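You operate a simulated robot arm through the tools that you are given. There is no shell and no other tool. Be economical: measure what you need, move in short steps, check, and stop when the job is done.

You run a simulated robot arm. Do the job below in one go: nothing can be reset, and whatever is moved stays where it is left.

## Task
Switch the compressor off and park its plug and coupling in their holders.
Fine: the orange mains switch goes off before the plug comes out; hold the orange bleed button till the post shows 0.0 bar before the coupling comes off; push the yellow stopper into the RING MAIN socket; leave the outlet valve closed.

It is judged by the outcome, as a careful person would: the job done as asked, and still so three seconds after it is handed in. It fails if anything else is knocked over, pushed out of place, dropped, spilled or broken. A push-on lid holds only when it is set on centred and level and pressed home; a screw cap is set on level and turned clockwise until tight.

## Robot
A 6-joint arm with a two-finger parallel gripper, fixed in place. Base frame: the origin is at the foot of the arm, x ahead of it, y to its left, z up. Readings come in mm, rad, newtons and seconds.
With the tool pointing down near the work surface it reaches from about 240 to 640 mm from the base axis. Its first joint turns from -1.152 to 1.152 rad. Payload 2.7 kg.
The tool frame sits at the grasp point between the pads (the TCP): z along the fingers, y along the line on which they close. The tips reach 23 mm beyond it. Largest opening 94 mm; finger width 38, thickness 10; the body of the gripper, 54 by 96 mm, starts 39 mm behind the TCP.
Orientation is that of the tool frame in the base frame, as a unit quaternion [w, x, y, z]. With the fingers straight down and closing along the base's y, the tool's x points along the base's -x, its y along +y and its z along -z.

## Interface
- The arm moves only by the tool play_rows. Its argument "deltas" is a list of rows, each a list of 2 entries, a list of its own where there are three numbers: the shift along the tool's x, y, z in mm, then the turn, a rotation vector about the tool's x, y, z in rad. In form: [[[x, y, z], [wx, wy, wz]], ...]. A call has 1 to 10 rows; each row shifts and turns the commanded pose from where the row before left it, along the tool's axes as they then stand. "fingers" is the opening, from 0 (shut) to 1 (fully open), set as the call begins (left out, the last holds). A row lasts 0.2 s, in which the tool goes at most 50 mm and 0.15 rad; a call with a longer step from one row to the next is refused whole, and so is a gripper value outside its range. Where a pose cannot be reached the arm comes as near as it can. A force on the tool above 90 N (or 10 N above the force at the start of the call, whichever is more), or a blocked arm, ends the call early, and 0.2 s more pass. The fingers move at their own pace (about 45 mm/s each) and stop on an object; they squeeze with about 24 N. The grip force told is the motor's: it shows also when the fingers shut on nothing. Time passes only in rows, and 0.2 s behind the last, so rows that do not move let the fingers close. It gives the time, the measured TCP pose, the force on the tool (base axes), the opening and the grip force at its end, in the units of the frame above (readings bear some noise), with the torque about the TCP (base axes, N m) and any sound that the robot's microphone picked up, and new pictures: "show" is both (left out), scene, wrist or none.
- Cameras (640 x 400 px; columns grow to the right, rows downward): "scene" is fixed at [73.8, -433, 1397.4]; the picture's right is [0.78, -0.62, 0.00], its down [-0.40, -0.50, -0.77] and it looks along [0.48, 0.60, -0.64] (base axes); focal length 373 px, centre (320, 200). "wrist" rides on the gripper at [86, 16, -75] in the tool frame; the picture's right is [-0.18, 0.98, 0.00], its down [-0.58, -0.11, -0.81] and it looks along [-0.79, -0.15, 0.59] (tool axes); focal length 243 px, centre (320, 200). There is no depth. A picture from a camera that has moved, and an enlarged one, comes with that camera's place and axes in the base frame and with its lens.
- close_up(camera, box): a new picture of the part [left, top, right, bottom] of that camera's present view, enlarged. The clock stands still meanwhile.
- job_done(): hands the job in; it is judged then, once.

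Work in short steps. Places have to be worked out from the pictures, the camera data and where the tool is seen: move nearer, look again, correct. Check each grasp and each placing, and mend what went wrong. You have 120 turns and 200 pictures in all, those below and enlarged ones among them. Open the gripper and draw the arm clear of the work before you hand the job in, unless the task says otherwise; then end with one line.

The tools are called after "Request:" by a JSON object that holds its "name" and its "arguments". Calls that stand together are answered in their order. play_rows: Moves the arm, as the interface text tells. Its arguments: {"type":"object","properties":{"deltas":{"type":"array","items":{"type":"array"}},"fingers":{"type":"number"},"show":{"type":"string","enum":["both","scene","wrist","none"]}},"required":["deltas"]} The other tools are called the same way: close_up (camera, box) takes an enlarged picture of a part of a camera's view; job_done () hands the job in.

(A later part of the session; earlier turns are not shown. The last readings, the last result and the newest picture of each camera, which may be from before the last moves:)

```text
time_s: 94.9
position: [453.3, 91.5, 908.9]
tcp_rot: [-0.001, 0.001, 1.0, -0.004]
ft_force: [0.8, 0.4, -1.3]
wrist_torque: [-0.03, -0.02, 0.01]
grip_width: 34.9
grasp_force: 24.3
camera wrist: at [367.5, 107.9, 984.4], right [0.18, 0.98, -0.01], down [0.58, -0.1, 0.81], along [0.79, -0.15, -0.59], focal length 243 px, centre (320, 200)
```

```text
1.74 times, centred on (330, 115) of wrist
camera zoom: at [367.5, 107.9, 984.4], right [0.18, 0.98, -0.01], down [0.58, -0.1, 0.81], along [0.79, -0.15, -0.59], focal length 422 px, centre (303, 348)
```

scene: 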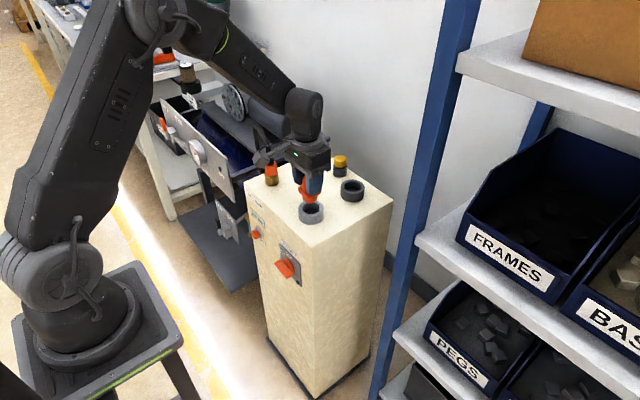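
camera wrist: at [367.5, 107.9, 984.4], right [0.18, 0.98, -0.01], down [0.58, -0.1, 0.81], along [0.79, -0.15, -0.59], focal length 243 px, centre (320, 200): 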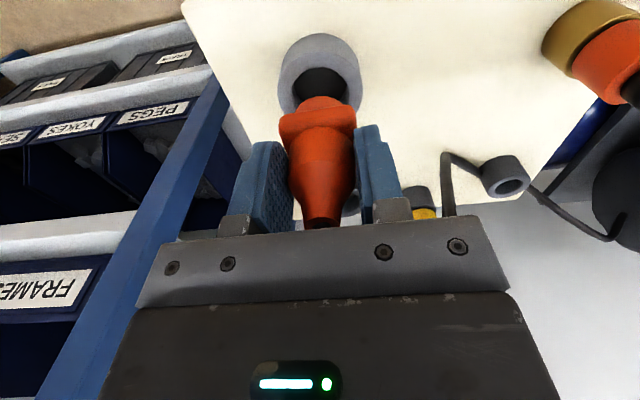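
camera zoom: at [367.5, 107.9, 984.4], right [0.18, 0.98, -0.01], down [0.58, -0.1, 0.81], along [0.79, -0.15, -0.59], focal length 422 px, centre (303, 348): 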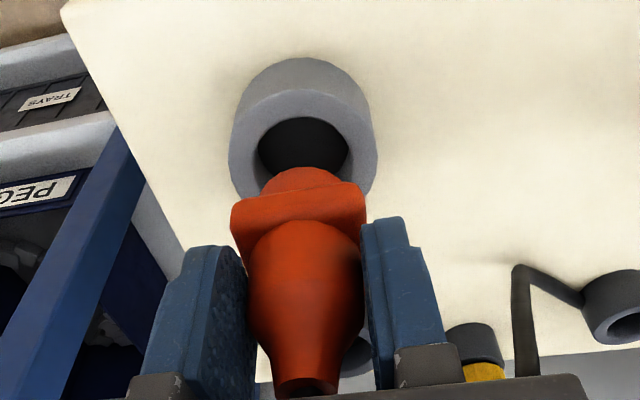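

The plug is free. I lift and step aside (y≈0, x≈500) to get a clear view of the plug holder.

Request:
{"name": "play_rows", "arguments": {"deltas": [[[0, 0, -30], [0, 0, 0]], [[-16, -31, -5], [0, 0, 0]], [[-16, -31, -3], [0, 0, 0]], [[-16, -30, -3], [0, 0, 0]], [[0, 0, 0], [0, 0, 0]]], "show": "none"}}

Request:
{"name": "close_up", "arguments": {"camera": "wrist", "box": [230, 30, 510, 230]}}

Request:
{"name": "close_up", "arguments": {"camera": "scene", "box": [250, 110, 410, 230]}}

```text
time_s: 96.1
position: [505.9, 1.6, 951.5]
tcp_rot: [-0.001, -0.001, 1.0, -0.004]
ft_force: [-0.5, -0.5, -1.2]
wrist_torque: [-0.01, 0.01, 0.02]
grip_width: 35.3
grasp_force: 23.9
```

```text
2.00 times, centred on (370, 130) of wrist
camera zoom: at [418.3, 17.5, 1025.4], right [0.18, 0.98, -0.01], down [0.58, -0.1, 0.81], along [0.79, -0.15, -0.59], focal length 485 px, centre (220, 340)
```

zoom: 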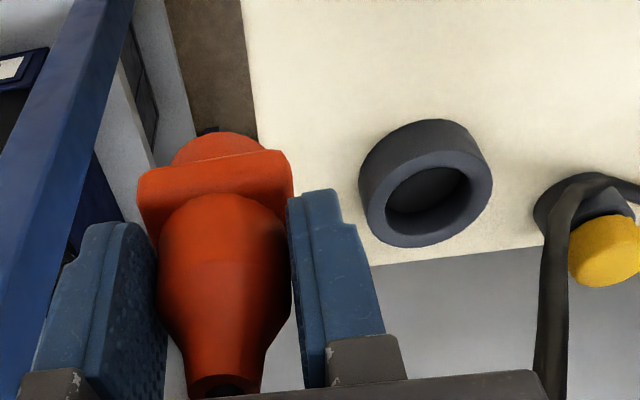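

```text
3.33 times, centred on (330, 170) of scene
camera zoom: at [73.8, -433.0, 1397.4], right [0.78, -0.62, 0.0], down [-0.4, -0.5, -0.77], along [0.48, 0.6, -0.64], focal length 1244 px, centre (287, 300)
```

zoom: 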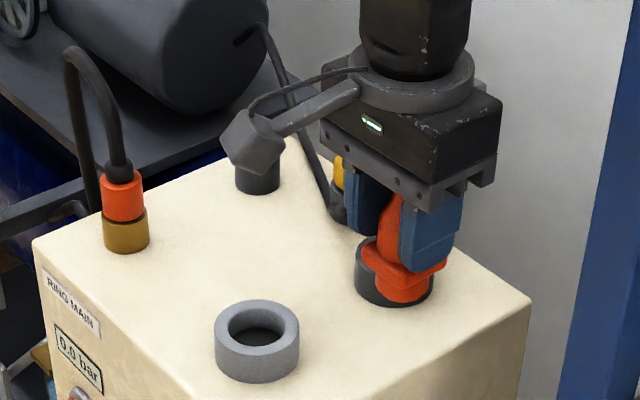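

Holder rim estimated at (587, 92, 823). One nearer view for confirmation.

Request:
{"name": "play_rows", "arguments": {"deltas": [[[-40, 3, 8], [0, 0, 0]], [[0, 0, 0], [0, 0, 0]]], "show": "none"}}

Request:
{"name": "close_up", "arguments": {"camera": "wrist", "box": [340, 0, 560, 160]}}

```text
time_s: 96.7
position: [544.0, 4.6, 943.7]
tcp_rot: [-0.001, 0.001, 1.0, -0.005]
ft_force: [0.4, 0.3, -1.0]
wrist_torque: [0.01, 0.01, -0.01]
grip_width: 35.2
grasp_force: 24.3
```

```text
2.50 times, centred on (450, 80) of wrist
camera zoom: at [458.4, 20.6, 1017.2], right [0.18, 0.98, -0.01], down [0.58, -0.1, 0.81], along [0.79, -0.15, -0.59], focal length 606 px, centre (-5, 500)
```

zoom: 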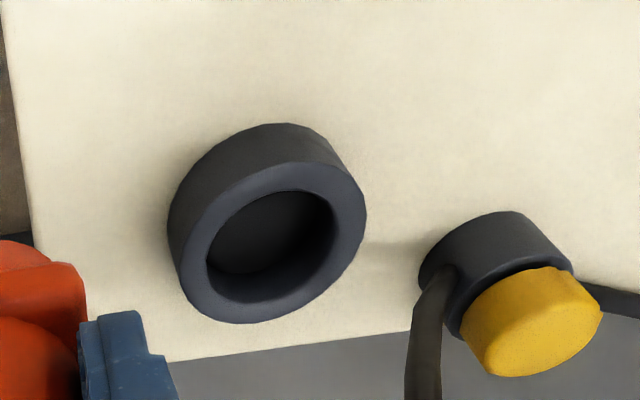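

Holder centre refined to about (589, 93), rim z≈823, hole ~44 mm. Move above it and descend to just above the rim.

Request:
{"name": "play_rows", "arguments": {"deltas": [[[-15, 29, 0], [0, 0, 0]], [[-15, 29, 0], [0, 0, 0]], [[-15, 30, 0], [0, 0, 0]], [[0, 0, 20], [0, 0, 0]], [[0, 0, 20], [0, 0, 0]], [[0, 0, 0], [0, 0, 0]]]}}

Request:
{"name": "close_up", "arguments": {"camera": "wrist", "box": [230, 0, 430, 180]}}

Request:
{"name": "close_up", "arguments": {"camera": "scene", "box": [300, 130, 400, 220]}}

```text
time_s: 98.1
position: [588.2, 92.6, 902.3]
tcp_rot: [-0.001, 0.0, 1.0, -0.004]
ft_force: [-1.1, 0.2, -0.6]
wrist_torque: [0.01, 0.01, -0.01]
grip_width: 35.4
grasp_force: 24.4
camera wrist: at [501.9, 108.7, 977.1], right [0.18, 0.98, -0.01], down [0.58, -0.1, 0.81], along [0.79, -0.15, -0.59], focal length 243 px, centre (320, 200)
```

scene: 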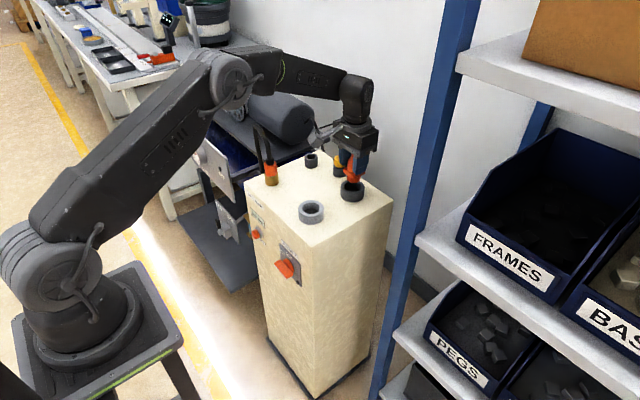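
wrist: 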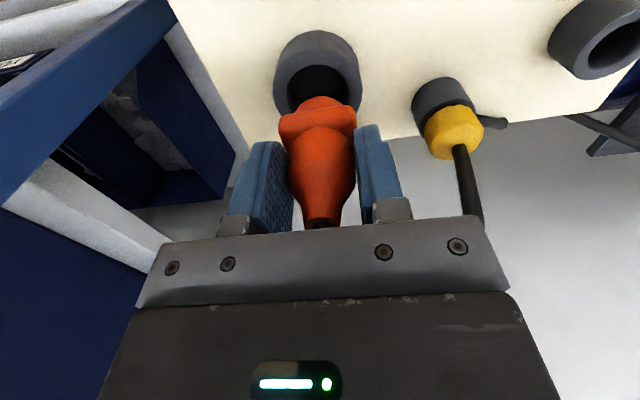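

```text
2.22 times, centred on (330, 90) of wrist
camera zoom: at [501.9, 108.7, 977.1], right [0.18, 0.98, -0.01], down [0.58, -0.1, 0.81], along [0.79, -0.15, -0.59], focal length 539 px, centre (298, 444)
```

zoom: 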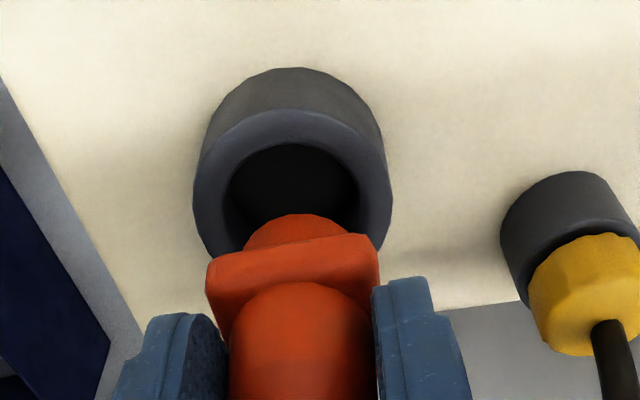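

```text
4.44 times, centred on (350, 175) of scene
camera zoom: at [73.9, -433.0, 1397.4], right [0.78, -0.62, 0.0], down [-0.4, -0.5, -0.77], along [0.48, 0.6, -0.64], focal length 1658 px, centre (187, 311)
```

zoom: 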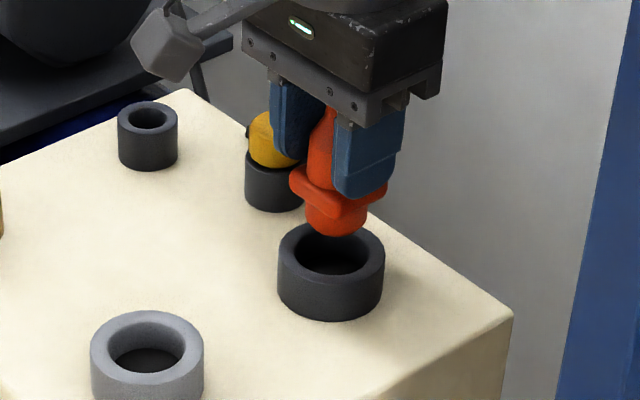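

Nearly aligned (offset ≲2 mm). I shift 1.5 mm back and 0.7 mm right, descend to just above entry and check both views.

Request:
{"name": "play_rows", "arguments": {"deltas": [[[1.5, -0.7, 7], [0, 0, 0]], [[0, 0, 7], [0, 0, 0]], [[0, 0, 0], [0, 0, 0]]], "show": "none"}}

Request:
{"name": "close_up", "arguments": {"camera": "wrist", "box": [250, 0, 400, 140]}}

Request:
{"name": "close_up", "arguments": {"camera": "scene", "box": [325, 150, 385, 210]}}

```text
time_s: 98.9
position: [585.5, 91.5, 889.8]
tcp_rot: [-0.002, 0.0, 1.0, -0.004]
ft_force: [0.0, -0.4, -1.9]
wrist_torque: [0.05, 0.04, 0.01]
grip_width: 35.2
grasp_force: 24.4
```

```text
2.86 times, centred on (325, 70) of wrist
camera zoom: at [500.6, 107.5, 962.7], right [0.18, 0.98, -0.01], down [0.58, -0.1, 0.81], along [0.79, -0.15, -0.59], focal length 693 px, centre (306, 571)
```

zoom: 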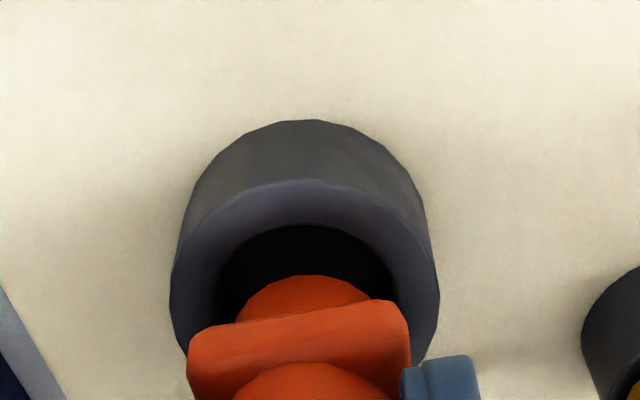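

```text
6.67 times, centred on (355, 180) of scene
camera zoom: at [73.9, -433.0, 1397.4], right [0.78, -0.62, 0.0], down [-0.4, -0.5, -0.77], along [0.48, 0.6, -0.64], focal length 2487 px, centre (87, 333)
```

zoom: 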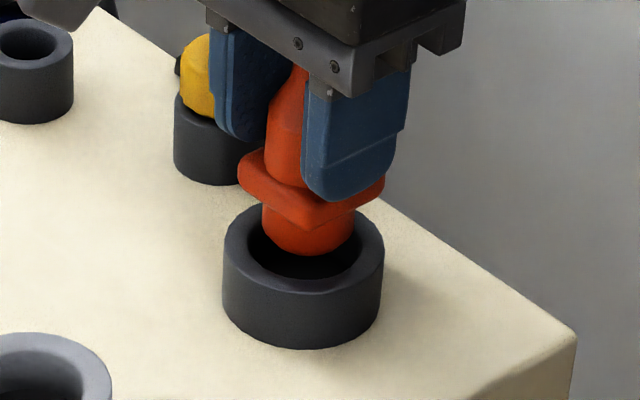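

Lateral is good; scene shows ~1 mm offset. I nudge 1 mm back and lower slowly, watching force.

Request:
{"name": "play_rows", "arguments": {"deltas": [[[1, 0, 5], [0, 0, 0]], [[0, 0, 5], [0, 0, 0]], [[0, 0, 4], [0, 0, 0]], [[0, 0, 0], [0, 0, 0]]], "show": "none"}}

Request:
{"name": "close_up", "arguments": {"camera": "scene", "box": [325, 150, 385, 210]}}

```text
time_s: 99.9
position: [585.5, 90.9, 873.7]
tcp_rot: [0.0, 0.0, 1.0, -0.004]
ft_force: [-0.5, 0.3, -1.0]
wrist_torque: [-0.03, 0.02, -0.02]
grip_width: 35.2
grasp_force: 24.6
```

```text
6.67 times, centred on (355, 180) of scene
camera zoom: at [73.9, -433.0, 1397.4], right [0.78, -0.62, 0.0], down [-0.4, -0.5, -0.77], along [0.48, 0.6, -0.64], focal length 2487 px, centre (87, 333)
```

zoom: 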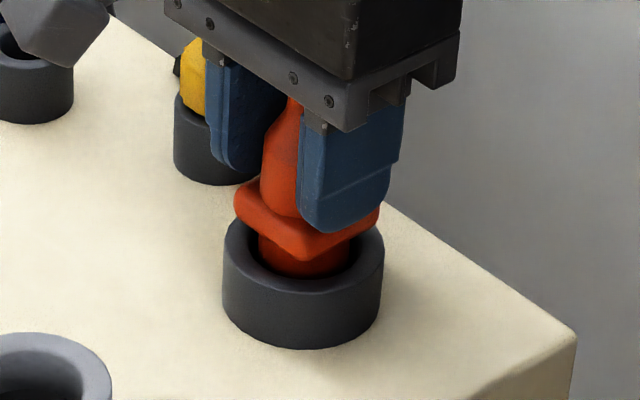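

Entering freely. Continue down in small steps until it seats.

Request:
{"name": "play_rows", "arguments": {"deltas": [[[0, 0, 3], [0, 0, 0]], [[0, 0, 3], [0, 0, 0]], [[0, 0, 3], [0, 0, 0]], [[0, 0, 0], [0, 0, 0]]], "show": "none"}}

Request:
{"name": "close_up", "arguments": {"camera": "scene", "box": [325, 150, 385, 210]}}

```text
time_s: 100.9
position: [587.3, 90.5, 867.2]
tcp_rot: [0.0, 0.0, 1.0, -0.005]
ft_force: [-0.6, -0.8, 2.4]
wrist_torque: [0.06, 0.04, -0.01]
grip_width: 34.9
grasp_force: 24.2
```

```text
6.67 times, centred on (355, 180) of scene
camera zoom: at [73.8, -433.0, 1397.4], right [0.78, -0.62, 0.0], down [-0.4, -0.5, -0.77], along [0.48, 0.6, -0.64], focal length 2487 px, centre (87, 333)
```

zoom: 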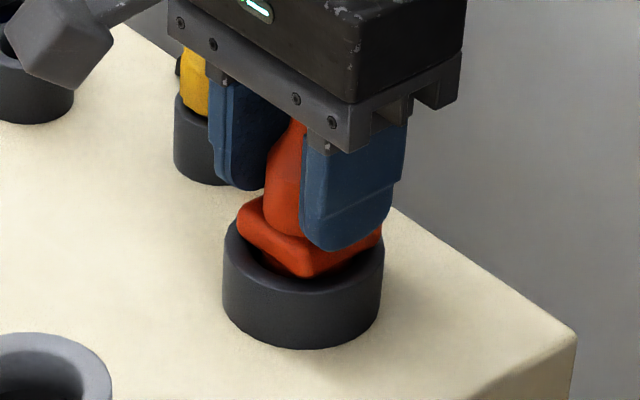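

Near the seated height (z 867, as in the socket). Push a little more to confirm the stop.

Request:
{"name": "play_rows", "arguments": {"deltas": [[[0, 0, 2], [0, 0, 0]], [[0, 0, 2], [0, 0, 0]], [[0, 0, 0], [0, 0, 0]]], "show": "none"}}

```text
time_s: 101.7
position: [587.6, 90.4, 865.1]
tcp_rot: [0.002, 0.0, 1.0, -0.004]
ft_force: [0.5, -2.4, 22.1]
wrist_torque: [0.29, -0.12, -0.03]
grip_width: 35.3
grasp_force: 24.1
```

Seated (22 N). Release with a limited opening and lift straight up.

Request:
{"name": "play_rows", "arguments": {"deltas": [[[0, 0, -3], [0, 0, 0]], [[0, 0, 0], [0, 0, 0]], [[0, 0, 0], [0, 0, 0]], [[0, 0, -20], [0, 0, 0]], [[0, 0, -40], [0, 0, 0]], [[0, 0, -45], [0, 0, 0]], [[0, 0, 0], [0, 0, 0]]], "fingers": 0.6}}

Request:
{"name": "close_up", "arguments": {"camera": "scene", "box": [250, 130, 390, 230]}}

```text
time_s: 103.3
position: [584.8, 90.8, 972.4]
tcp_rot: [-0.001, 0.0, 1.0, -0.004]
ft_force: [0.6, -0.1, -0.6]
wrist_torque: [0.02, 0.0, 0.0]
grip_width: 56.6
grasp_force: 0.1
camera wrist: at [498.7, 107.5, 1046.3], right [0.18, 0.98, -0.01], down [0.58, -0.1, 0.81], along [0.79, -0.15, -0.59], focal length 243 px, centre (320, 200)
```

scene: 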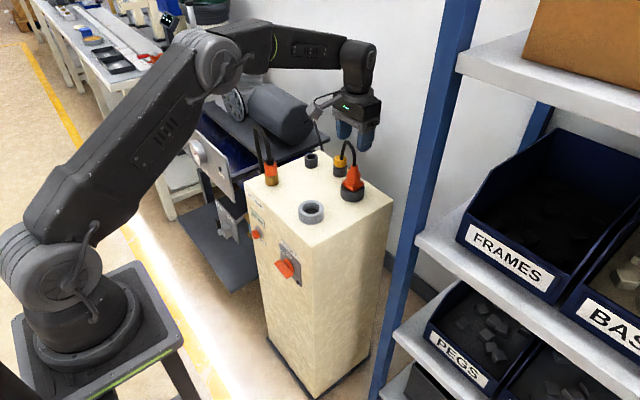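
wrist: 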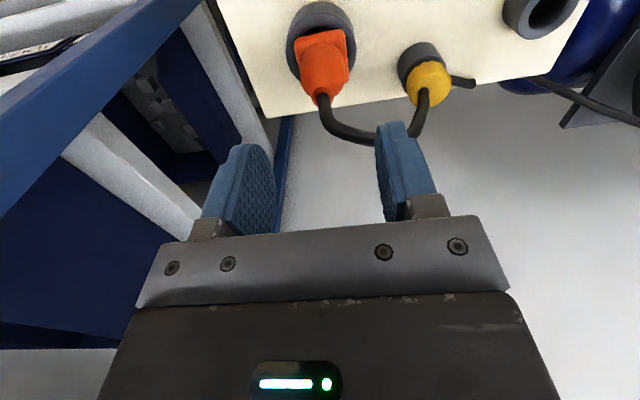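

```text
4.00 times, centred on (320, 180) of scene
camera zoom: at [73.8, -433.0, 1397.4], right [0.78, -0.62, 0.0], down [-0.4, -0.5, -0.77], along [0.48, 0.6, -0.64], focal length 1492 px, centre (320, 280)
```

zoom: 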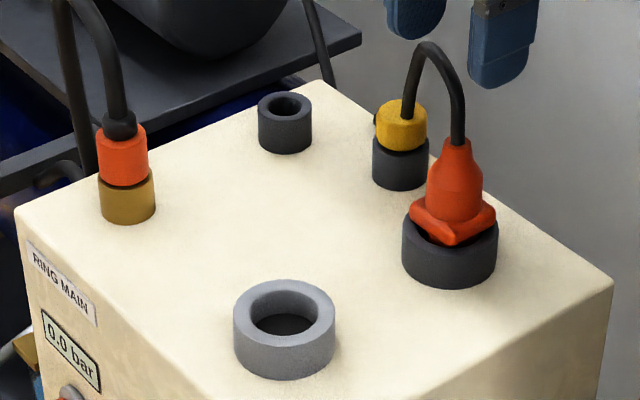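

Plug is parked upright in its holder. Next the coupling: I move back to view the RING MAIN socket area.

Request:
{"name": "play_rows", "arguments": {"deltas": [[[35, 30, -10], [0, 0, 0]], [[35, 30, -10], [0, 0, 0]], [[35, 30, -10], [0, 0, 0]], [[35, 30, -8], [0, 0, 0]], [[35, 28, 0], [0, 0, 0]], [[20, 20, 10], [0, 0, 0]], [[0, 0, 20], [0, 0, 0]], [[0, 0, 0], [0, 0, 0]]], "fingers": 0.8, "show": "wrist"}}

Request:
{"name": "close_up", "arguments": {"camera": "wrist", "box": [230, 0, 480, 230]}}

Request:
{"name": "close_up", "arguments": {"camera": "scene", "box": [240, 100, 380, 210]}}

```text
time_s: 105.1
position: [390.0, 258.6, 979.4]
tcp_rot: [-0.001, 0.0, 1.0, -0.004]
ft_force: [-0.2, -0.6, -0.5]
wrist_torque: [0.0, 0.03, 0.03]
grip_width: 75.2
grasp_force: 0.1
camera wrist: at [303.3, 275.2, 1051.8], right [0.18, 0.98, -0.01], down [0.58, -0.1, 0.81], along [0.79, -0.15, -0.59], focal length 243 px, centre (320, 200)
```

wrist: 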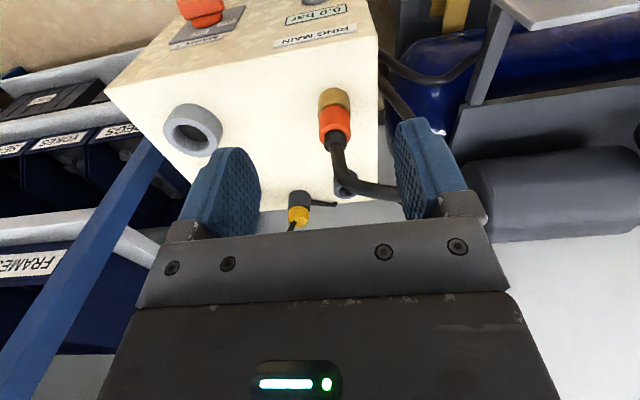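

```text
1.74 times, centred on (355, 115) of wrist
camera zoom: at [303.3, 275.2, 1051.8], right [0.18, 0.98, -0.01], down [0.58, -0.1, 0.81], along [0.79, -0.15, -0.59], focal length 422 px, centre (259, 348)
```

zoom: 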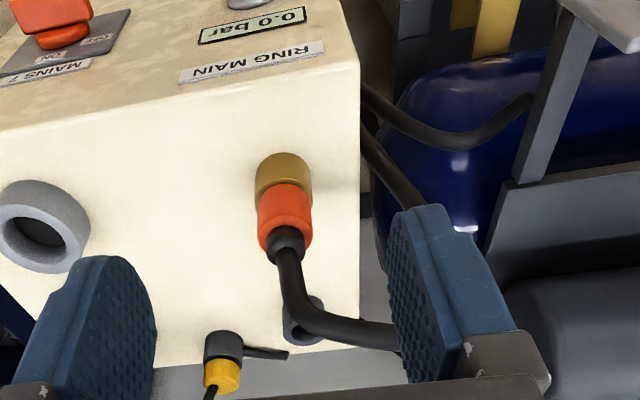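

```text
3.64 times, centred on (310, 155) of scene
camera zoom: at [73.8, -433.0, 1397.4], right [0.78, -0.62, 0.0], down [-0.4, -0.5, -0.77], along [0.48, 0.6, -0.64], focal length 1357 px, centre (356, 364)
```

zoom: 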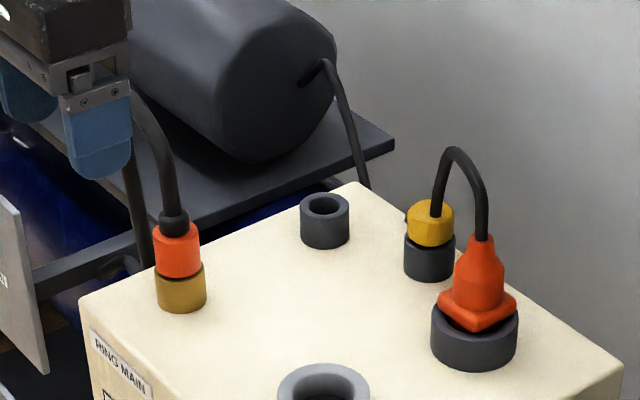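

Coupling ≈ (454, 264), orange top z≈865. A closer second view to refine.

Request:
{"name": "play_rows", "arguments": {"deltas": [[[-25, 0, 8], [0, 0, 0]], [[-25, 0, 8], [0, 0, 0]], [[0, 0, 0], [0, 0, 0]]], "show": "none"}}

Request:
{"name": "close_up", "arguments": {"camera": "wrist", "box": [230, 0, 430, 200]}}

```text
time_s: 105.9
position: [440.4, 258.0, 961.3]
tcp_rot: [-0.001, 0.0, 1.0, -0.005]
ft_force: [0.2, 0.2, 0.6]
wrist_torque: [0.02, -0.03, 0.01]
grip_width: 75.1
grasp_force: 0.0
```

```text
2.00 times, centred on (330, 100) of wrist
camera zoom: at [353.9, 273.8, 1035.7], right [0.18, 0.98, -0.01], down [0.58, -0.1, 0.81], along [0.79, -0.15, -0.59], focal length 485 px, centre (300, 400)
```

zoom: 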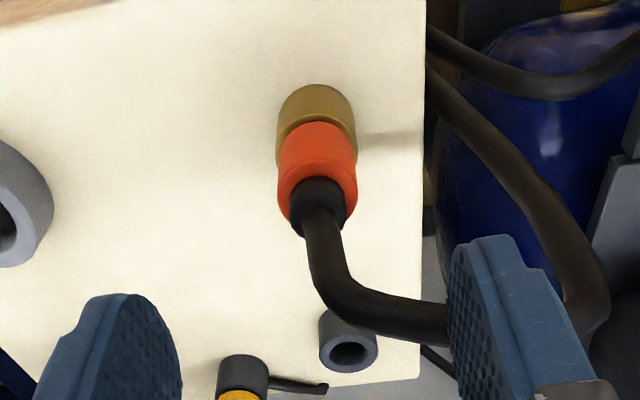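

Refined to ≈ (458, 262), orange collar z 822–857. Centre and descend to z≈850.

Request:
{"name": "play_rows", "arguments": {"deltas": [[[-17, 4, 10], [0, 0, 0]], [[0, 0, 35], [0, 0, 0]], [[0, 0, 35], [0, 0, 0]], [[0, 0, 31], [0, 0, 0]], [[0, 0, 0], [0, 0, 0]]], "show": "wrist"}}

Request:
{"name": "close_up", "arguments": {"camera": "scene", "box": [230, 130, 310, 200]}}

Request:
{"name": "close_up", "arguments": {"camera": "wrist", "box": [230, 40, 430, 230]}}

```text
time_s: 107.1
position: [458.3, 262.9, 851.4]
tcp_rot: [0.0, 0.0, 1.0, -0.005]
ft_force: [-0.1, 0.1, -0.4]
wrist_torque: [-0.01, -0.02, -0.03]
grip_width: 75.3
grasp_force: 0.0
camera wrist: at [371.8, 278.9, 925.3], right [0.18, 0.98, -0.01], down [0.58, -0.1, 0.81], along [0.79, -0.15, -0.59], focal length 243 px, centre (320, 200)
```

wrist: 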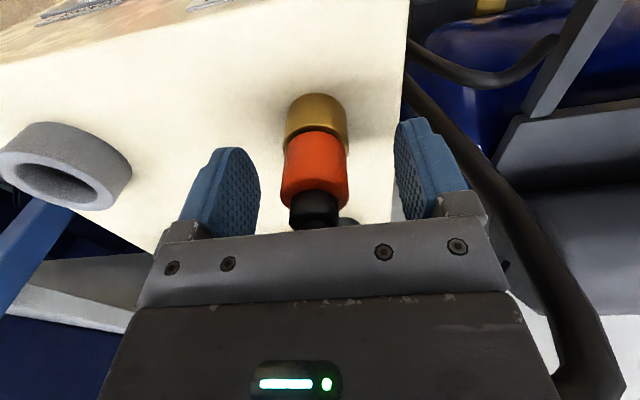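

```text
5.71 times, centred on (270, 165) of scene
camera zoom: at [73.8, -433.0, 1397.4], right [0.78, -0.62, 0.0], down [-0.4, -0.5, -0.77], along [0.48, 0.6, -0.64], focal length 2132 px, centre (606, 400)
```

zoom: 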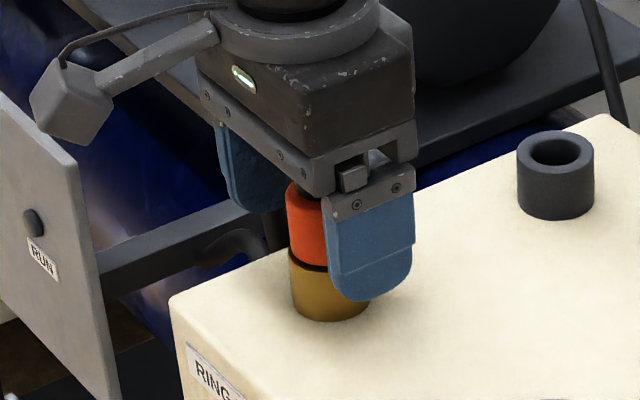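

```text
2.11 times, centred on (330, 135) of wrist
camera zoom: at [371.8, 278.9, 925.3], right [0.18, 0.98, -0.01], down [0.58, -0.1, 0.81], along [0.79, -0.15, -0.59], focal length 511 px, centre (299, 337)
```

zoom: 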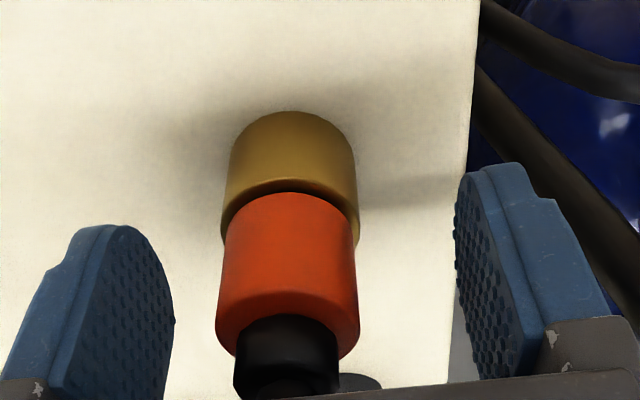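

Centred well. Close on the coupling.

Request:
{"name": "play_rows", "arguments": {"deltas": [[[0, -1, 0], [0, 0, 0]], [[0, 0, 0], [0, 0, 0]], [[0, 0, 0], [0, 0, 0]], [[0, 0, 0], [0, 0, 0]], [[0, 0, 0], [0, 0, 0]], [[0, 0, 0], [0, 0, 0]]], "fingers": 0, "show": "none"}}

Request:
{"name": "play_rows", "arguments": {"deltas": [[[0, 0, -4], [0, 0, 0]], [[0, 0, -5], [0, 0, 0]], [[0, 0, -8], [0, 0, 0]], [[0, 0, 0], [0, 0, 0]]], "show": "wrist"}}

```text
time_s: 108.5
position: [458.2, 261.0, 852.1]
tcp_rot: [-0.001, 0.0, 1.0, -0.004]
ft_force: [0.1, -0.5, -0.5]
wrist_torque: [0.02, 0.01, 0.03]
grip_width: 31.2
grasp_force: 24.8
```

```text
time_s: 109.5
position: [458.7, 261.6, 867.4]
tcp_rot: [-0.001, 0.001, 1.0, -0.004]
ft_force: [1.2, 0.0, -1.4]
wrist_torque: [0.0, -0.04, 0.0]
grip_width: 30.9
grasp_force: 23.6
camera wrist: at [371.7, 278.4, 942.3], right [0.18, 0.98, -0.01], down [0.58, -0.1, 0.81], along [0.79, -0.15, -0.59], focal length 243 px, centre (320, 200)
```

wrist: 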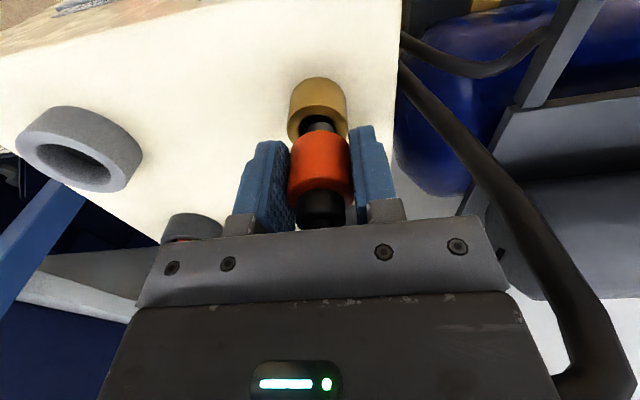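

It comes off freely. I lift and step aside to view the coupling holder.

Request:
{"name": "play_rows", "arguments": {"deltas": [[[0, 0, -30], [0, 0, 0]], [[0, 0, -40], [0, 0, 0]], [[-16, -30, -4], [0, 0, 0]], [[-16, -30, -4], [0, 0, 0]], [[-15, -30, -4], [0, 0, 0]], [[0, 0, 0], [0, 0, 0]]], "show": "wrist"}}

Request:
{"name": "close_up", "arguments": {"camera": "wrist", "box": [330, 50, 530, 210]}}

Request:
{"name": "close_up", "arguments": {"camera": "scene", "box": [240, 110, 380, 230]}}

```text
time_s: 110.9
position: [505.7, 171.8, 950.6]
tcp_rot: [-0.001, -0.001, 1.0, -0.003]
ft_force: [0.4, 1.1, -0.2]
wrist_torque: [0.01, -0.03, -0.02]
grip_width: 31.1
grasp_force: 23.9
camera wrist: at [419.3, 188.5, 1024.5], right [0.18, 0.98, -0.01], down [0.58, -0.1, 0.81], along [0.79, -0.15, -0.59], focal length 243 px, centre (320, 200)
```

wrist: 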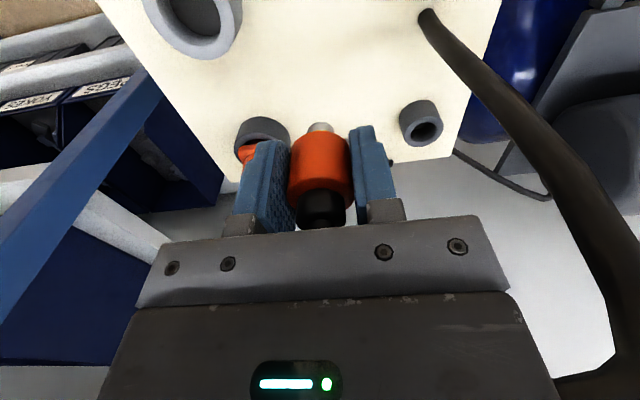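

```text
2.50 times, centred on (430, 130) of wrist
camera zoom: at [419.3, 188.5, 1024.5], right [0.18, 0.98, -0.01], down [0.58, -0.1, 0.81], along [0.79, -0.15, -0.59], focal length 606 px, centre (45, 375)
```

zoom: 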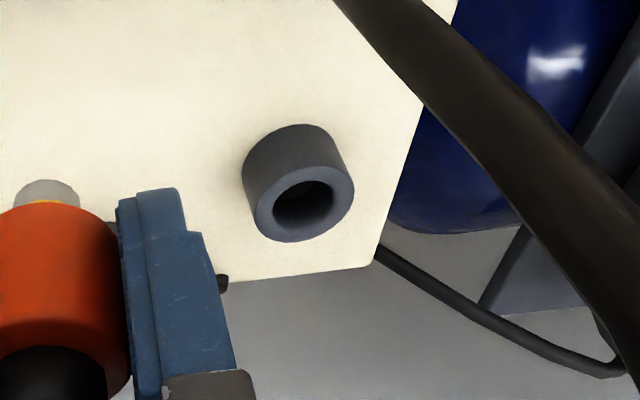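

```text
3.33 times, centred on (310, 170) of scene
camera zoom: at [73.8, -433.0, 1397.4], right [0.78, -0.62, 0.0], down [-0.4, -0.5, -0.77], along [0.48, 0.6, -0.64], focal length 1244 px, centre (353, 300)
```

zoom: 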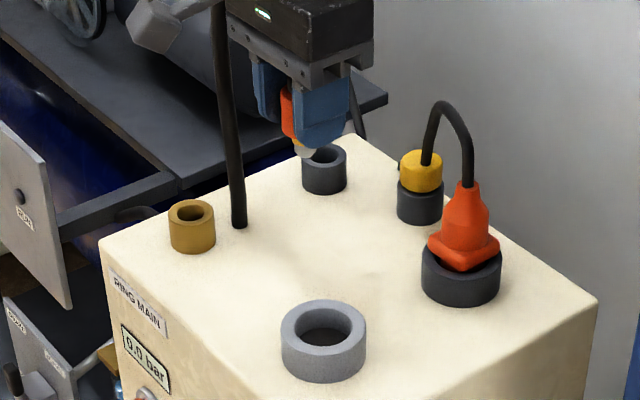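

Coupling holder ≈ (587, 260). Closer view to refine.

Request:
{"name": "play_rows", "arguments": {"deltas": [[[-40, 3, 8], [0, 0, 0]], [[0, 0, 0], [0, 0, 0]]], "show": "none"}}

Request:
{"name": "close_up", "arguments": {"camera": "wrist", "box": [340, 0, 560, 160]}}

```text
time_s: 111.5
position: [545.7, 175.7, 941.7]
tcp_rot: [-0.002, 0.0, 1.0, -0.004]
ft_force: [-0.2, -0.5, -1.1]
wrist_torque: [-0.02, -0.01, 0.0]
grip_width: 31.0
grasp_force: 24.1
```

```text
2.50 times, centred on (450, 80) of wrist
camera zoom: at [459.6, 191.7, 1016.0], right [0.18, 0.98, -0.01], down [0.58, -0.1, 0.81], along [0.79, -0.15, -0.59], focal length 606 px, centre (-5, 500)
```

zoom: 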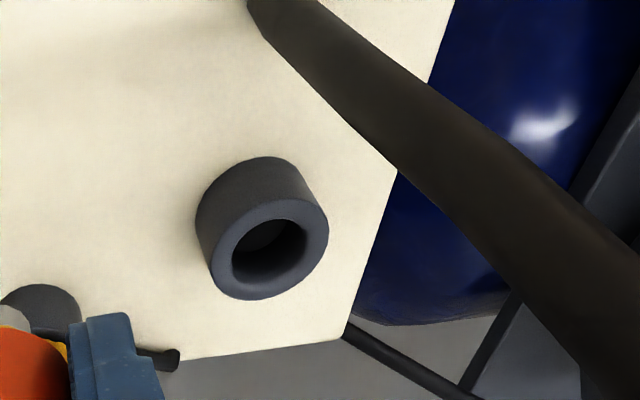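

Target ≈ (588, 261.5). Move above at z≈915 and check alignment.

Request:
{"name": "play_rows", "arguments": {"deltas": [[[-14, 28, 0], [0, 0, 0]], [[-14, 29, 0], [0, 0, 0]], [[-14, 29, 0], [0, 0, 0]], [[0, 0, 27], [0, 0, 0]], [[0, 0, 0], [0, 0, 0]]], "show": "none"}}

Request:
{"name": "close_up", "arguments": {"camera": "wrist", "box": [230, 0, 430, 180]}}

Request:
{"name": "close_up", "arguments": {"camera": "scene", "box": [280, 110, 350, 180]}}

```text
time_s: 112.7
position: [583.5, 259.6, 913.7]
tcp_rot: [-0.001, 0.0, 1.0, -0.004]
ft_force: [-0.8, 0.8, -1.4]
wrist_torque: [0.01, 0.0, -0.01]
grip_width: 31.2
grasp_force: 24.0
out of reach, approached as far as the arm can: row 3
```

```text
2.22 times, centred on (330, 90) of wrist
camera zoom: at [496.8, 275.5, 988.4], right [0.18, 0.98, -0.01], down [0.58, -0.1, 0.81], along [0.79, -0.15, -0.59], focal length 539 px, centre (298, 444)
```

zoom: 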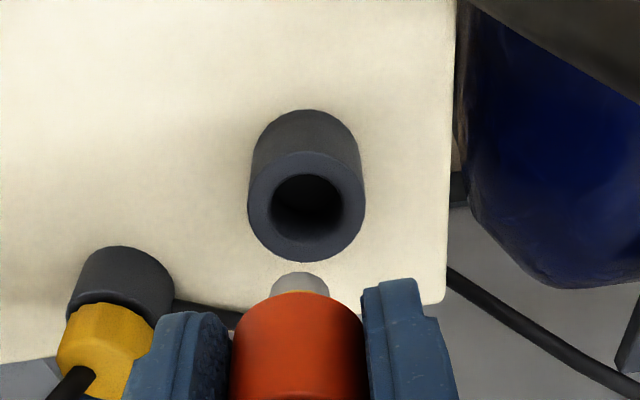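

```text
5.71 times, centred on (315, 145) of scene
camera zoom: at [73.9, -433.0, 1397.4], right [0.78, -0.62, 0.0], down [-0.4, -0.5, -0.77], along [0.48, 0.6, -0.64], focal length 2132 px, centre (349, 514)
```

zoom: 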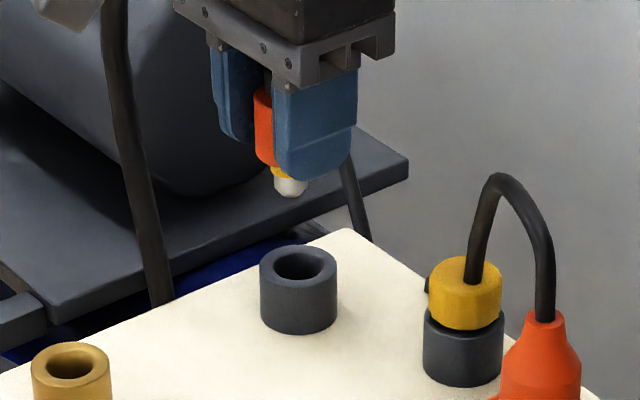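

The arm is right at its outer reach (r≈640). I lower a bit while asking for +4 mm x to see whether reach improves lower down.

Request:
{"name": "play_rows", "arguments": {"deltas": [[[0, 0, 12], [0, 0, 0]], [[-2, 0.5, 6], [0, 0, 0]], [[-2, 0, 0], [0, 0, 0]], [[0, 0, 0], [0, 0, 0]]], "show": "none"}}

Request:
{"name": "close_up", "arguments": {"camera": "wrist", "box": [230, 0, 430, 180]}}

Request:
{"name": "close_up", "arguments": {"camera": "scene", "box": [280, 110, 350, 180]}}

```text
time_s: 113.7
position: [586.2, 259.3, 896.0]
tcp_rot: [-0.002, 0.0, 1.0, -0.004]
ft_force: [-0.2, -0.3, -1.2]
wrist_torque: [0.02, -0.01, -0.02]
grip_width: 31.1
grasp_force: 23.9
```

```text
2.22 times, centred on (330, 90) of wrist
camera zoom: at [500.6, 275.2, 970.0], right [0.18, 0.98, -0.01], down [0.58, -0.1, 0.81], along [0.79, -0.15, -0.59], focal length 539 px, centre (298, 444)
```

zoom: 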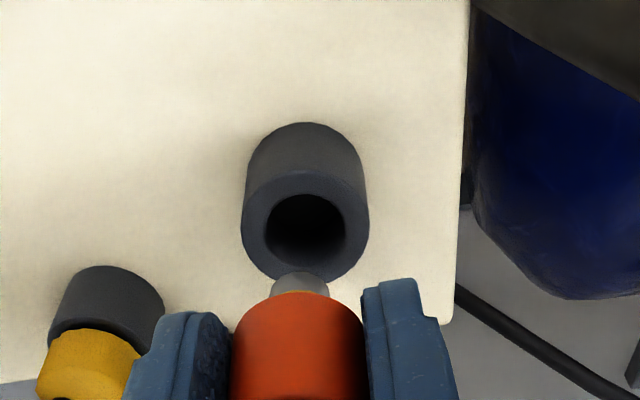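

```text
5.71 times, centred on (315, 145) of scene
camera zoom: at [73.9, -433.0, 1397.4], right [0.78, -0.62, 0.0], down [-0.4, -0.5, -0.77], along [0.48, 0.6, -0.64], focal length 2132 px, centre (349, 514)
```

zoom: 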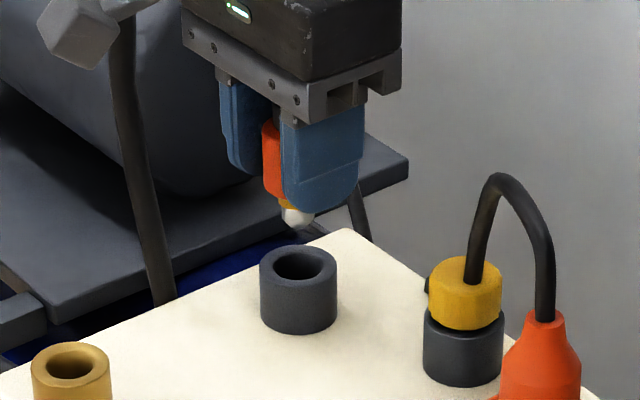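

Now aligned within ~2 mm. Shift +1.5 mm y, +1 mm x and descend gradually.

Request:
{"name": "play_rows", "arguments": {"deltas": [[[-1, 1.5, 6], [0, 0, 0]], [[0, 0, 8], [0, 0, 0]], [[0, 0, 8], [0, 0, 0]], [[0, 0, 0], [0, 0, 0]]], "show": "none"}}

Request:
{"name": "close_up", "arguments": {"camera": "wrist", "box": [230, 0, 430, 180]}}

Request:
{"name": "close_up", "arguments": {"camera": "scene", "box": [280, 110, 350, 180]}}

```text
time_s: 114.7
position: [587.5, 260.0, 873.1]
tcp_rot: [-0.001, 0.0, 1.0, -0.004]
ft_force: [-0.1, 0.1, -0.9]
wrist_torque: [0.01, -0.06, 0.0]
grip_width: 31.1
grasp_force: 23.8
```

```text
2.22 times, centred on (330, 90) of wrist
camera zoom: at [501.1, 276.4, 947.6], right [0.18, 0.98, -0.01], down [0.58, -0.1, 0.81], along [0.79, -0.15, -0.59], focal length 539 px, centre (298, 444)
```

zoom: 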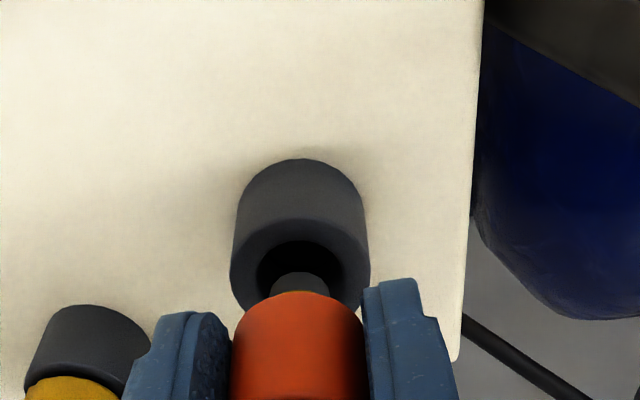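

```text
5.71 times, centred on (315, 145) of scene
camera zoom: at [73.9, -433.0, 1397.4], right [0.78, -0.62, 0.0], down [-0.4, -0.5, -0.77], along [0.48, 0.6, -0.64], focal length 2132 px, centre (349, 514)
```

zoom: 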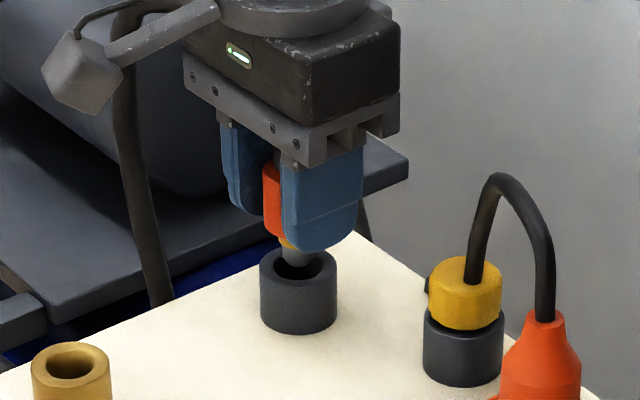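

Spigot is entering the hole. Continue down.

Request:
{"name": "play_rows", "arguments": {"deltas": [[[0, 0.3, 6], [0, 0, 0]], [[0, 0, 6], [0, 0, 0]], [[0, 0, 5], [0, 0, 0]], [[0, 0, 3], [0, 0, 0]], [[0, 0, 0], [0, 0, 0]]], "show": "none"}}

Request:
{"name": "close_up", "arguments": {"camera": "scene", "box": [280, 110, 350, 180]}}

```text
time_s: 115.9
position: [586.6, 261.6, 853.4]
tcp_rot: [-0.001, 0.0, 1.0, -0.004]
ft_force: [0.3, 0.8, -1.5]
wrist_torque: [0.0, 0.01, -0.01]
grip_width: 30.8
grasp_force: 24.1
```

```text
5.71 times, centred on (315, 145) of scene
camera zoom: at [73.9, -433.0, 1397.4], right [0.78, -0.62, 0.0], down [-0.4, -0.5, -0.77], along [0.48, 0.6, -0.64], focal length 2132 px, centre (349, 514)
```

zoom: 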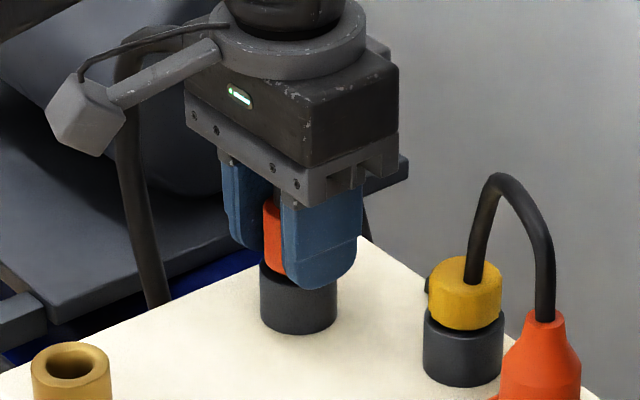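

Almost home; press down until it stops.

Request:
{"name": "play_rows", "arguments": {"deltas": [[[0, 0, 2], [0, 0, 0]], [[0, 0, 2], [0, 0, 0]], [[0, 0, 2], [0, 0, 0]], [[0, 0, 0], [0, 0, 0]]], "show": "none"}}

```text
time_s: 116.9
position: [587.8, 262.7, 850.2]
tcp_rot: [0.002, 0.0, 1.0, -0.003]
ft_force: [-8.0, -2.1, 26.4]
wrist_torque: [0.28, 0.27, 0.14]
grip_width: 31.1
grasp_force: 23.7
```

Seated (26 N at z≈850). Release and lift.

Request:
{"name": "play_rows", "arguments": {"deltas": [[[0, 0, -3], [0, 0, 0]], [[0, 0, 0], [0, 0, 0]], [[0, 0, 0], [0, 0, 0]], [[0, 0, -20], [0, 0, 0]], [[10, -2, -35], [0, 0, 0]], [[20, -5, -35], [0, 0, 0]], [[0, 0, 0], [0, 0, 0]]], "fingers": 0.6, "show": "wrist"}}

Request:
{"name": "close_up", "arguments": {"camera": "scene", "box": [240, 120, 380, 230]}}

```text
time_s: 118.5
position: [558.3, 255.4, 942.3]
tcp_rot: [-0.001, 0.0, 1.0, -0.005]
ft_force: [-0.4, 0.2, -0.7]
wrist_torque: [-0.02, -0.02, 0.0]
grip_width: 56.3
grasp_force: 0.0
camera wrist: at [471.9, 271.2, 1016.0], right [0.18, 0.98, -0.01], down [0.58, -0.1, 0.81], along [0.79, -0.15, -0.59], focal length 243 px, centre (320, 200)
```

wrist: 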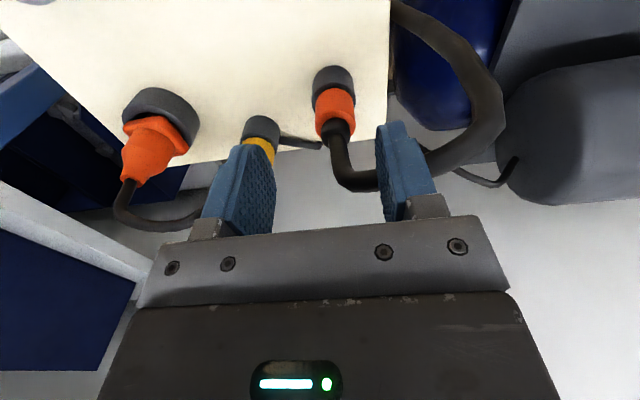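

```text
3.64 times, centred on (310, 175) of scene
camera zoom: at [73.8, -433.0, 1397.4], right [0.78, -0.62, 0.0], down [-0.4, -0.5, -0.77], along [0.48, 0.6, -0.64], focal length 1357 px, centre (356, 291)
```

zoom: 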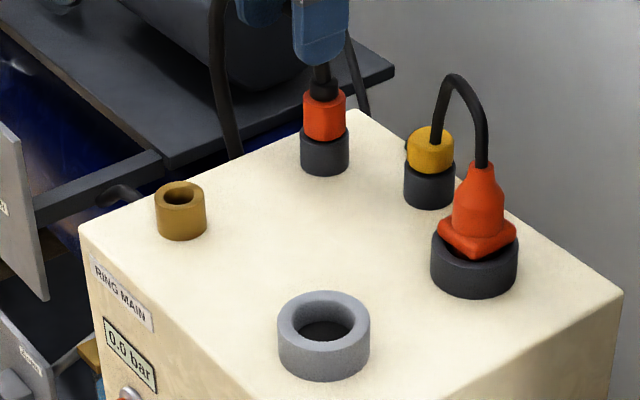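

Plug and coupling are parked. Now the stopper, estimated at ≈ (618, 175, 847). I move nearer to measure.

Request:
{"name": "play_rows", "arguments": {"deltas": [[[0, -40, 0], [0, 0, 0]], [[0, -42, 10], [0, 0, 0]], [[0, 0, 0], [0, 0, 0]]], "fingers": 0.75, "show": "wrist"}}

Request:
{"name": "close_up", "arguments": {"camera": "wrist", "box": [230, 60, 430, 220]}}

```text
time_s: 119.3
position: [557.1, 171.1, 931.9]
tcp_rot: [-0.001, 0.0, 1.0, -0.005]
ft_force: [0.3, 0.3, -0.5]
wrist_torque: [0.02, 0.0, -0.03]
grip_width: 70.4
grasp_force: 0.0
camera wrist: at [471.3, 187.4, 1006.7], right [0.18, 0.98, -0.01], down [0.58, -0.1, 0.81], along [0.79, -0.15, -0.59], focal length 243 px, centre (320, 200)
```

wrist: 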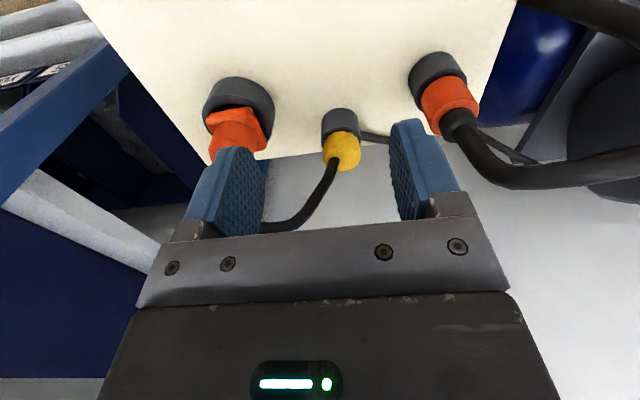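

```text
2.50 times, centred on (330, 140) of wrist
camera zoom: at [471.3, 187.4, 1006.7], right [0.18, 0.98, -0.01], down [0.58, -0.1, 0.81], along [0.79, -0.15, -0.59], focal length 606 px, centre (295, 350)
```

zoom: 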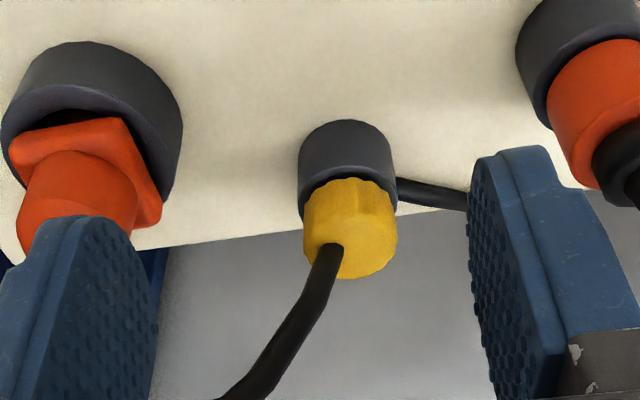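

Stopper ≈ (618, 179.5), cap z 827–853. Approach at x≈608 and descend, then finish to centre.

Request:
{"name": "play_rows", "arguments": {"deltas": [[[-25, 4, 10], [0, 0, 0]], [[-25, 4, 20], [0, 0, 0]], [[-2, 0, 22], [0, 0, 0]], [[-6, 0, 20], [0, 0, 0]], [[-3, 0, 7], [0, 0, 0]], [[0, 0, 0], [0, 0, 0]]], "show": "wrist"}}

Request:
{"name": "close_up", "arguments": {"camera": "wrist", "box": [230, 60, 430, 220]}}

Request:
{"name": "close_up", "arguments": {"camera": "scene", "box": [310, 120, 390, 190]}}

```text
time_s: 120.7
position: [617.3, 177.5, 850.8]
tcp_rot: [-0.001, 0.0, 1.0, -0.004]
ft_force: [0.5, 0.6, -0.9]
wrist_torque: [0.0, 0.02, 0.02]
grip_width: 70.4
grasp_force: 0.1
camera wrist: at [531.2, 194.2, 924.9], right [0.18, 0.98, -0.01], down [0.58, -0.1, 0.81], along [0.79, -0.15, -0.59], focal length 243 px, centre (320, 200)
```

wrist: 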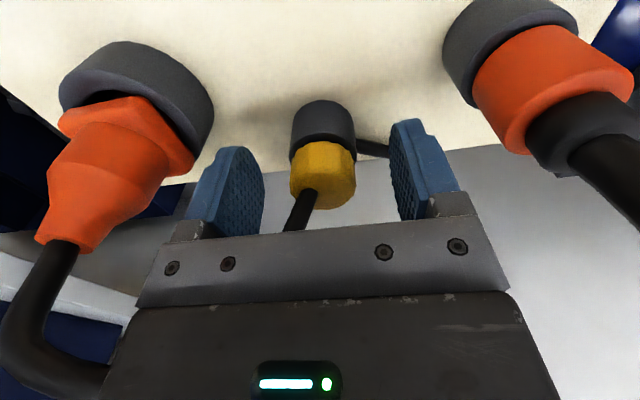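

```text
2.50 times, centred on (330, 140) of wrist
camera zoom: at [531.2, 194.2, 924.9], right [0.18, 0.98, -0.01], down [0.58, -0.1, 0.81], along [0.79, -0.15, -0.59], focal length 606 px, centre (295, 350)
```

zoom: 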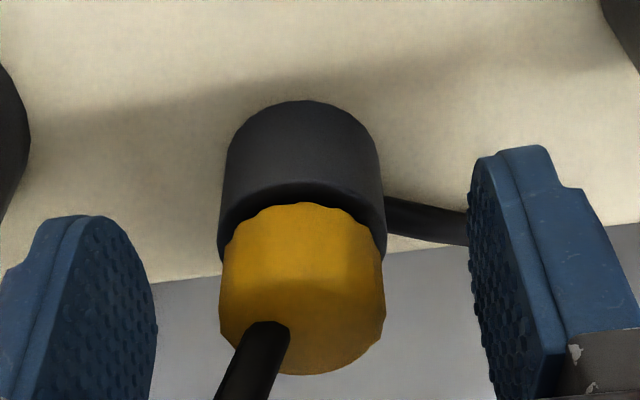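

```text
5.71 times, centred on (350, 155) of scene
camera zoom: at [73.8, -433.0, 1397.4], right [0.78, -0.62, 0.0], down [-0.4, -0.5, -0.77], along [0.48, 0.6, -0.64], focal length 2132 px, centre (149, 457)
```

zoom: 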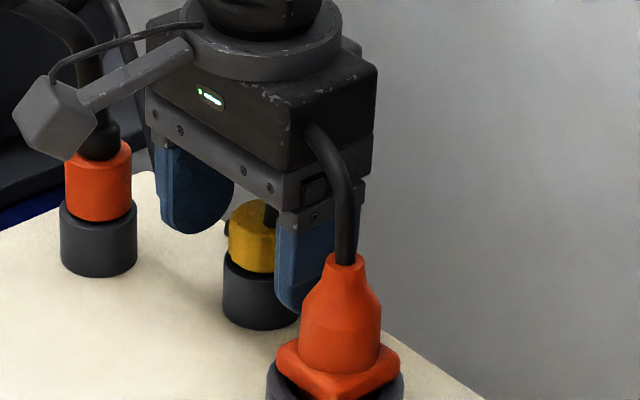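

Stopper sits centred between the fingers. Grip and lift slowly.

Request:
{"name": "play_rows", "arguments": {"deltas": [[[0, 0, 0], [0, 0, 0]], [[0, 0, 0], [0, 0, 0]], [[0, 0, 0], [0, 0, 0]], [[0, 0, 0], [0, 0, 0]], [[0, 0, 0], [0, 0, 0]]], "fingers": 0, "show": "none"}}

Request:
{"name": "play_rows", "arguments": {"deltas": [[[0, 0, -4], [0, 0, 0]], [[0, 0, -6], [0, 0, 0]], [[1, 0, -10], [0, 0, 0]], [[4, 0, -15], [0, 0, 0]], [[0, 0, 0], [0, 0, 0]]], "show": "wrist"}}

Request:
{"name": "close_up", "arguments": {"camera": "scene", "box": [310, 110, 390, 180]}}

```text
time_s: 121.9
position: [618.6, 176.9, 852.0]
tcp_rot: [-0.001, 0.001, 1.0, -0.005]
ft_force: [-0.4, -1.3, 2.2]
wrist_torque: [-0.02, -0.01, 0.02]
grip_width: 32.7
grasp_force: 23.9
```

```text
time_s: 123.1
position: [612.9, 178.9, 888.2]
tcp_rot: [-0.001, -0.001, 1.0, -0.005]
ft_force: [-0.5, -0.6, 0.2]
wrist_torque: [0.02, 0.04, -0.02]
grip_width: 32.9
grasp_force: 24.1
camera wrist: at [527.1, 195.0, 961.6], right [0.18, 0.98, -0.01], down [0.58, -0.1, 0.81], along [0.79, -0.15, -0.59], focal length 243 px, centre (320, 200)
```

wrist: 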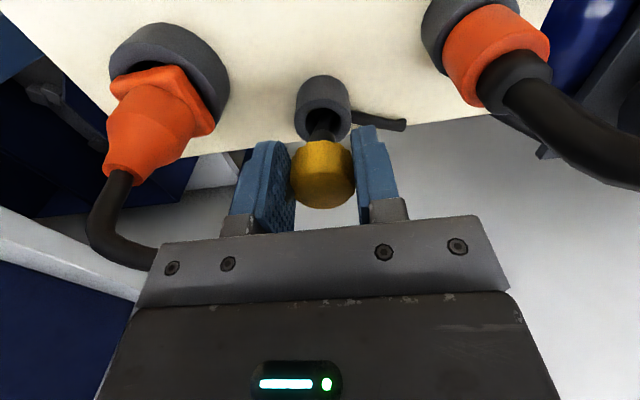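

```text
5.71 times, centred on (350, 145) of scene
camera zoom: at [73.8, -433.0, 1397.4], right [0.78, -0.62, 0.0], down [-0.4, -0.5, -0.77], along [0.48, 0.6, -0.64], focal length 2132 px, centre (149, 514)
```

zoom: 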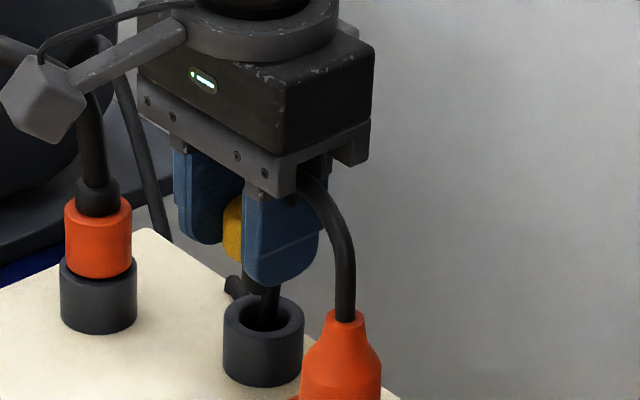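

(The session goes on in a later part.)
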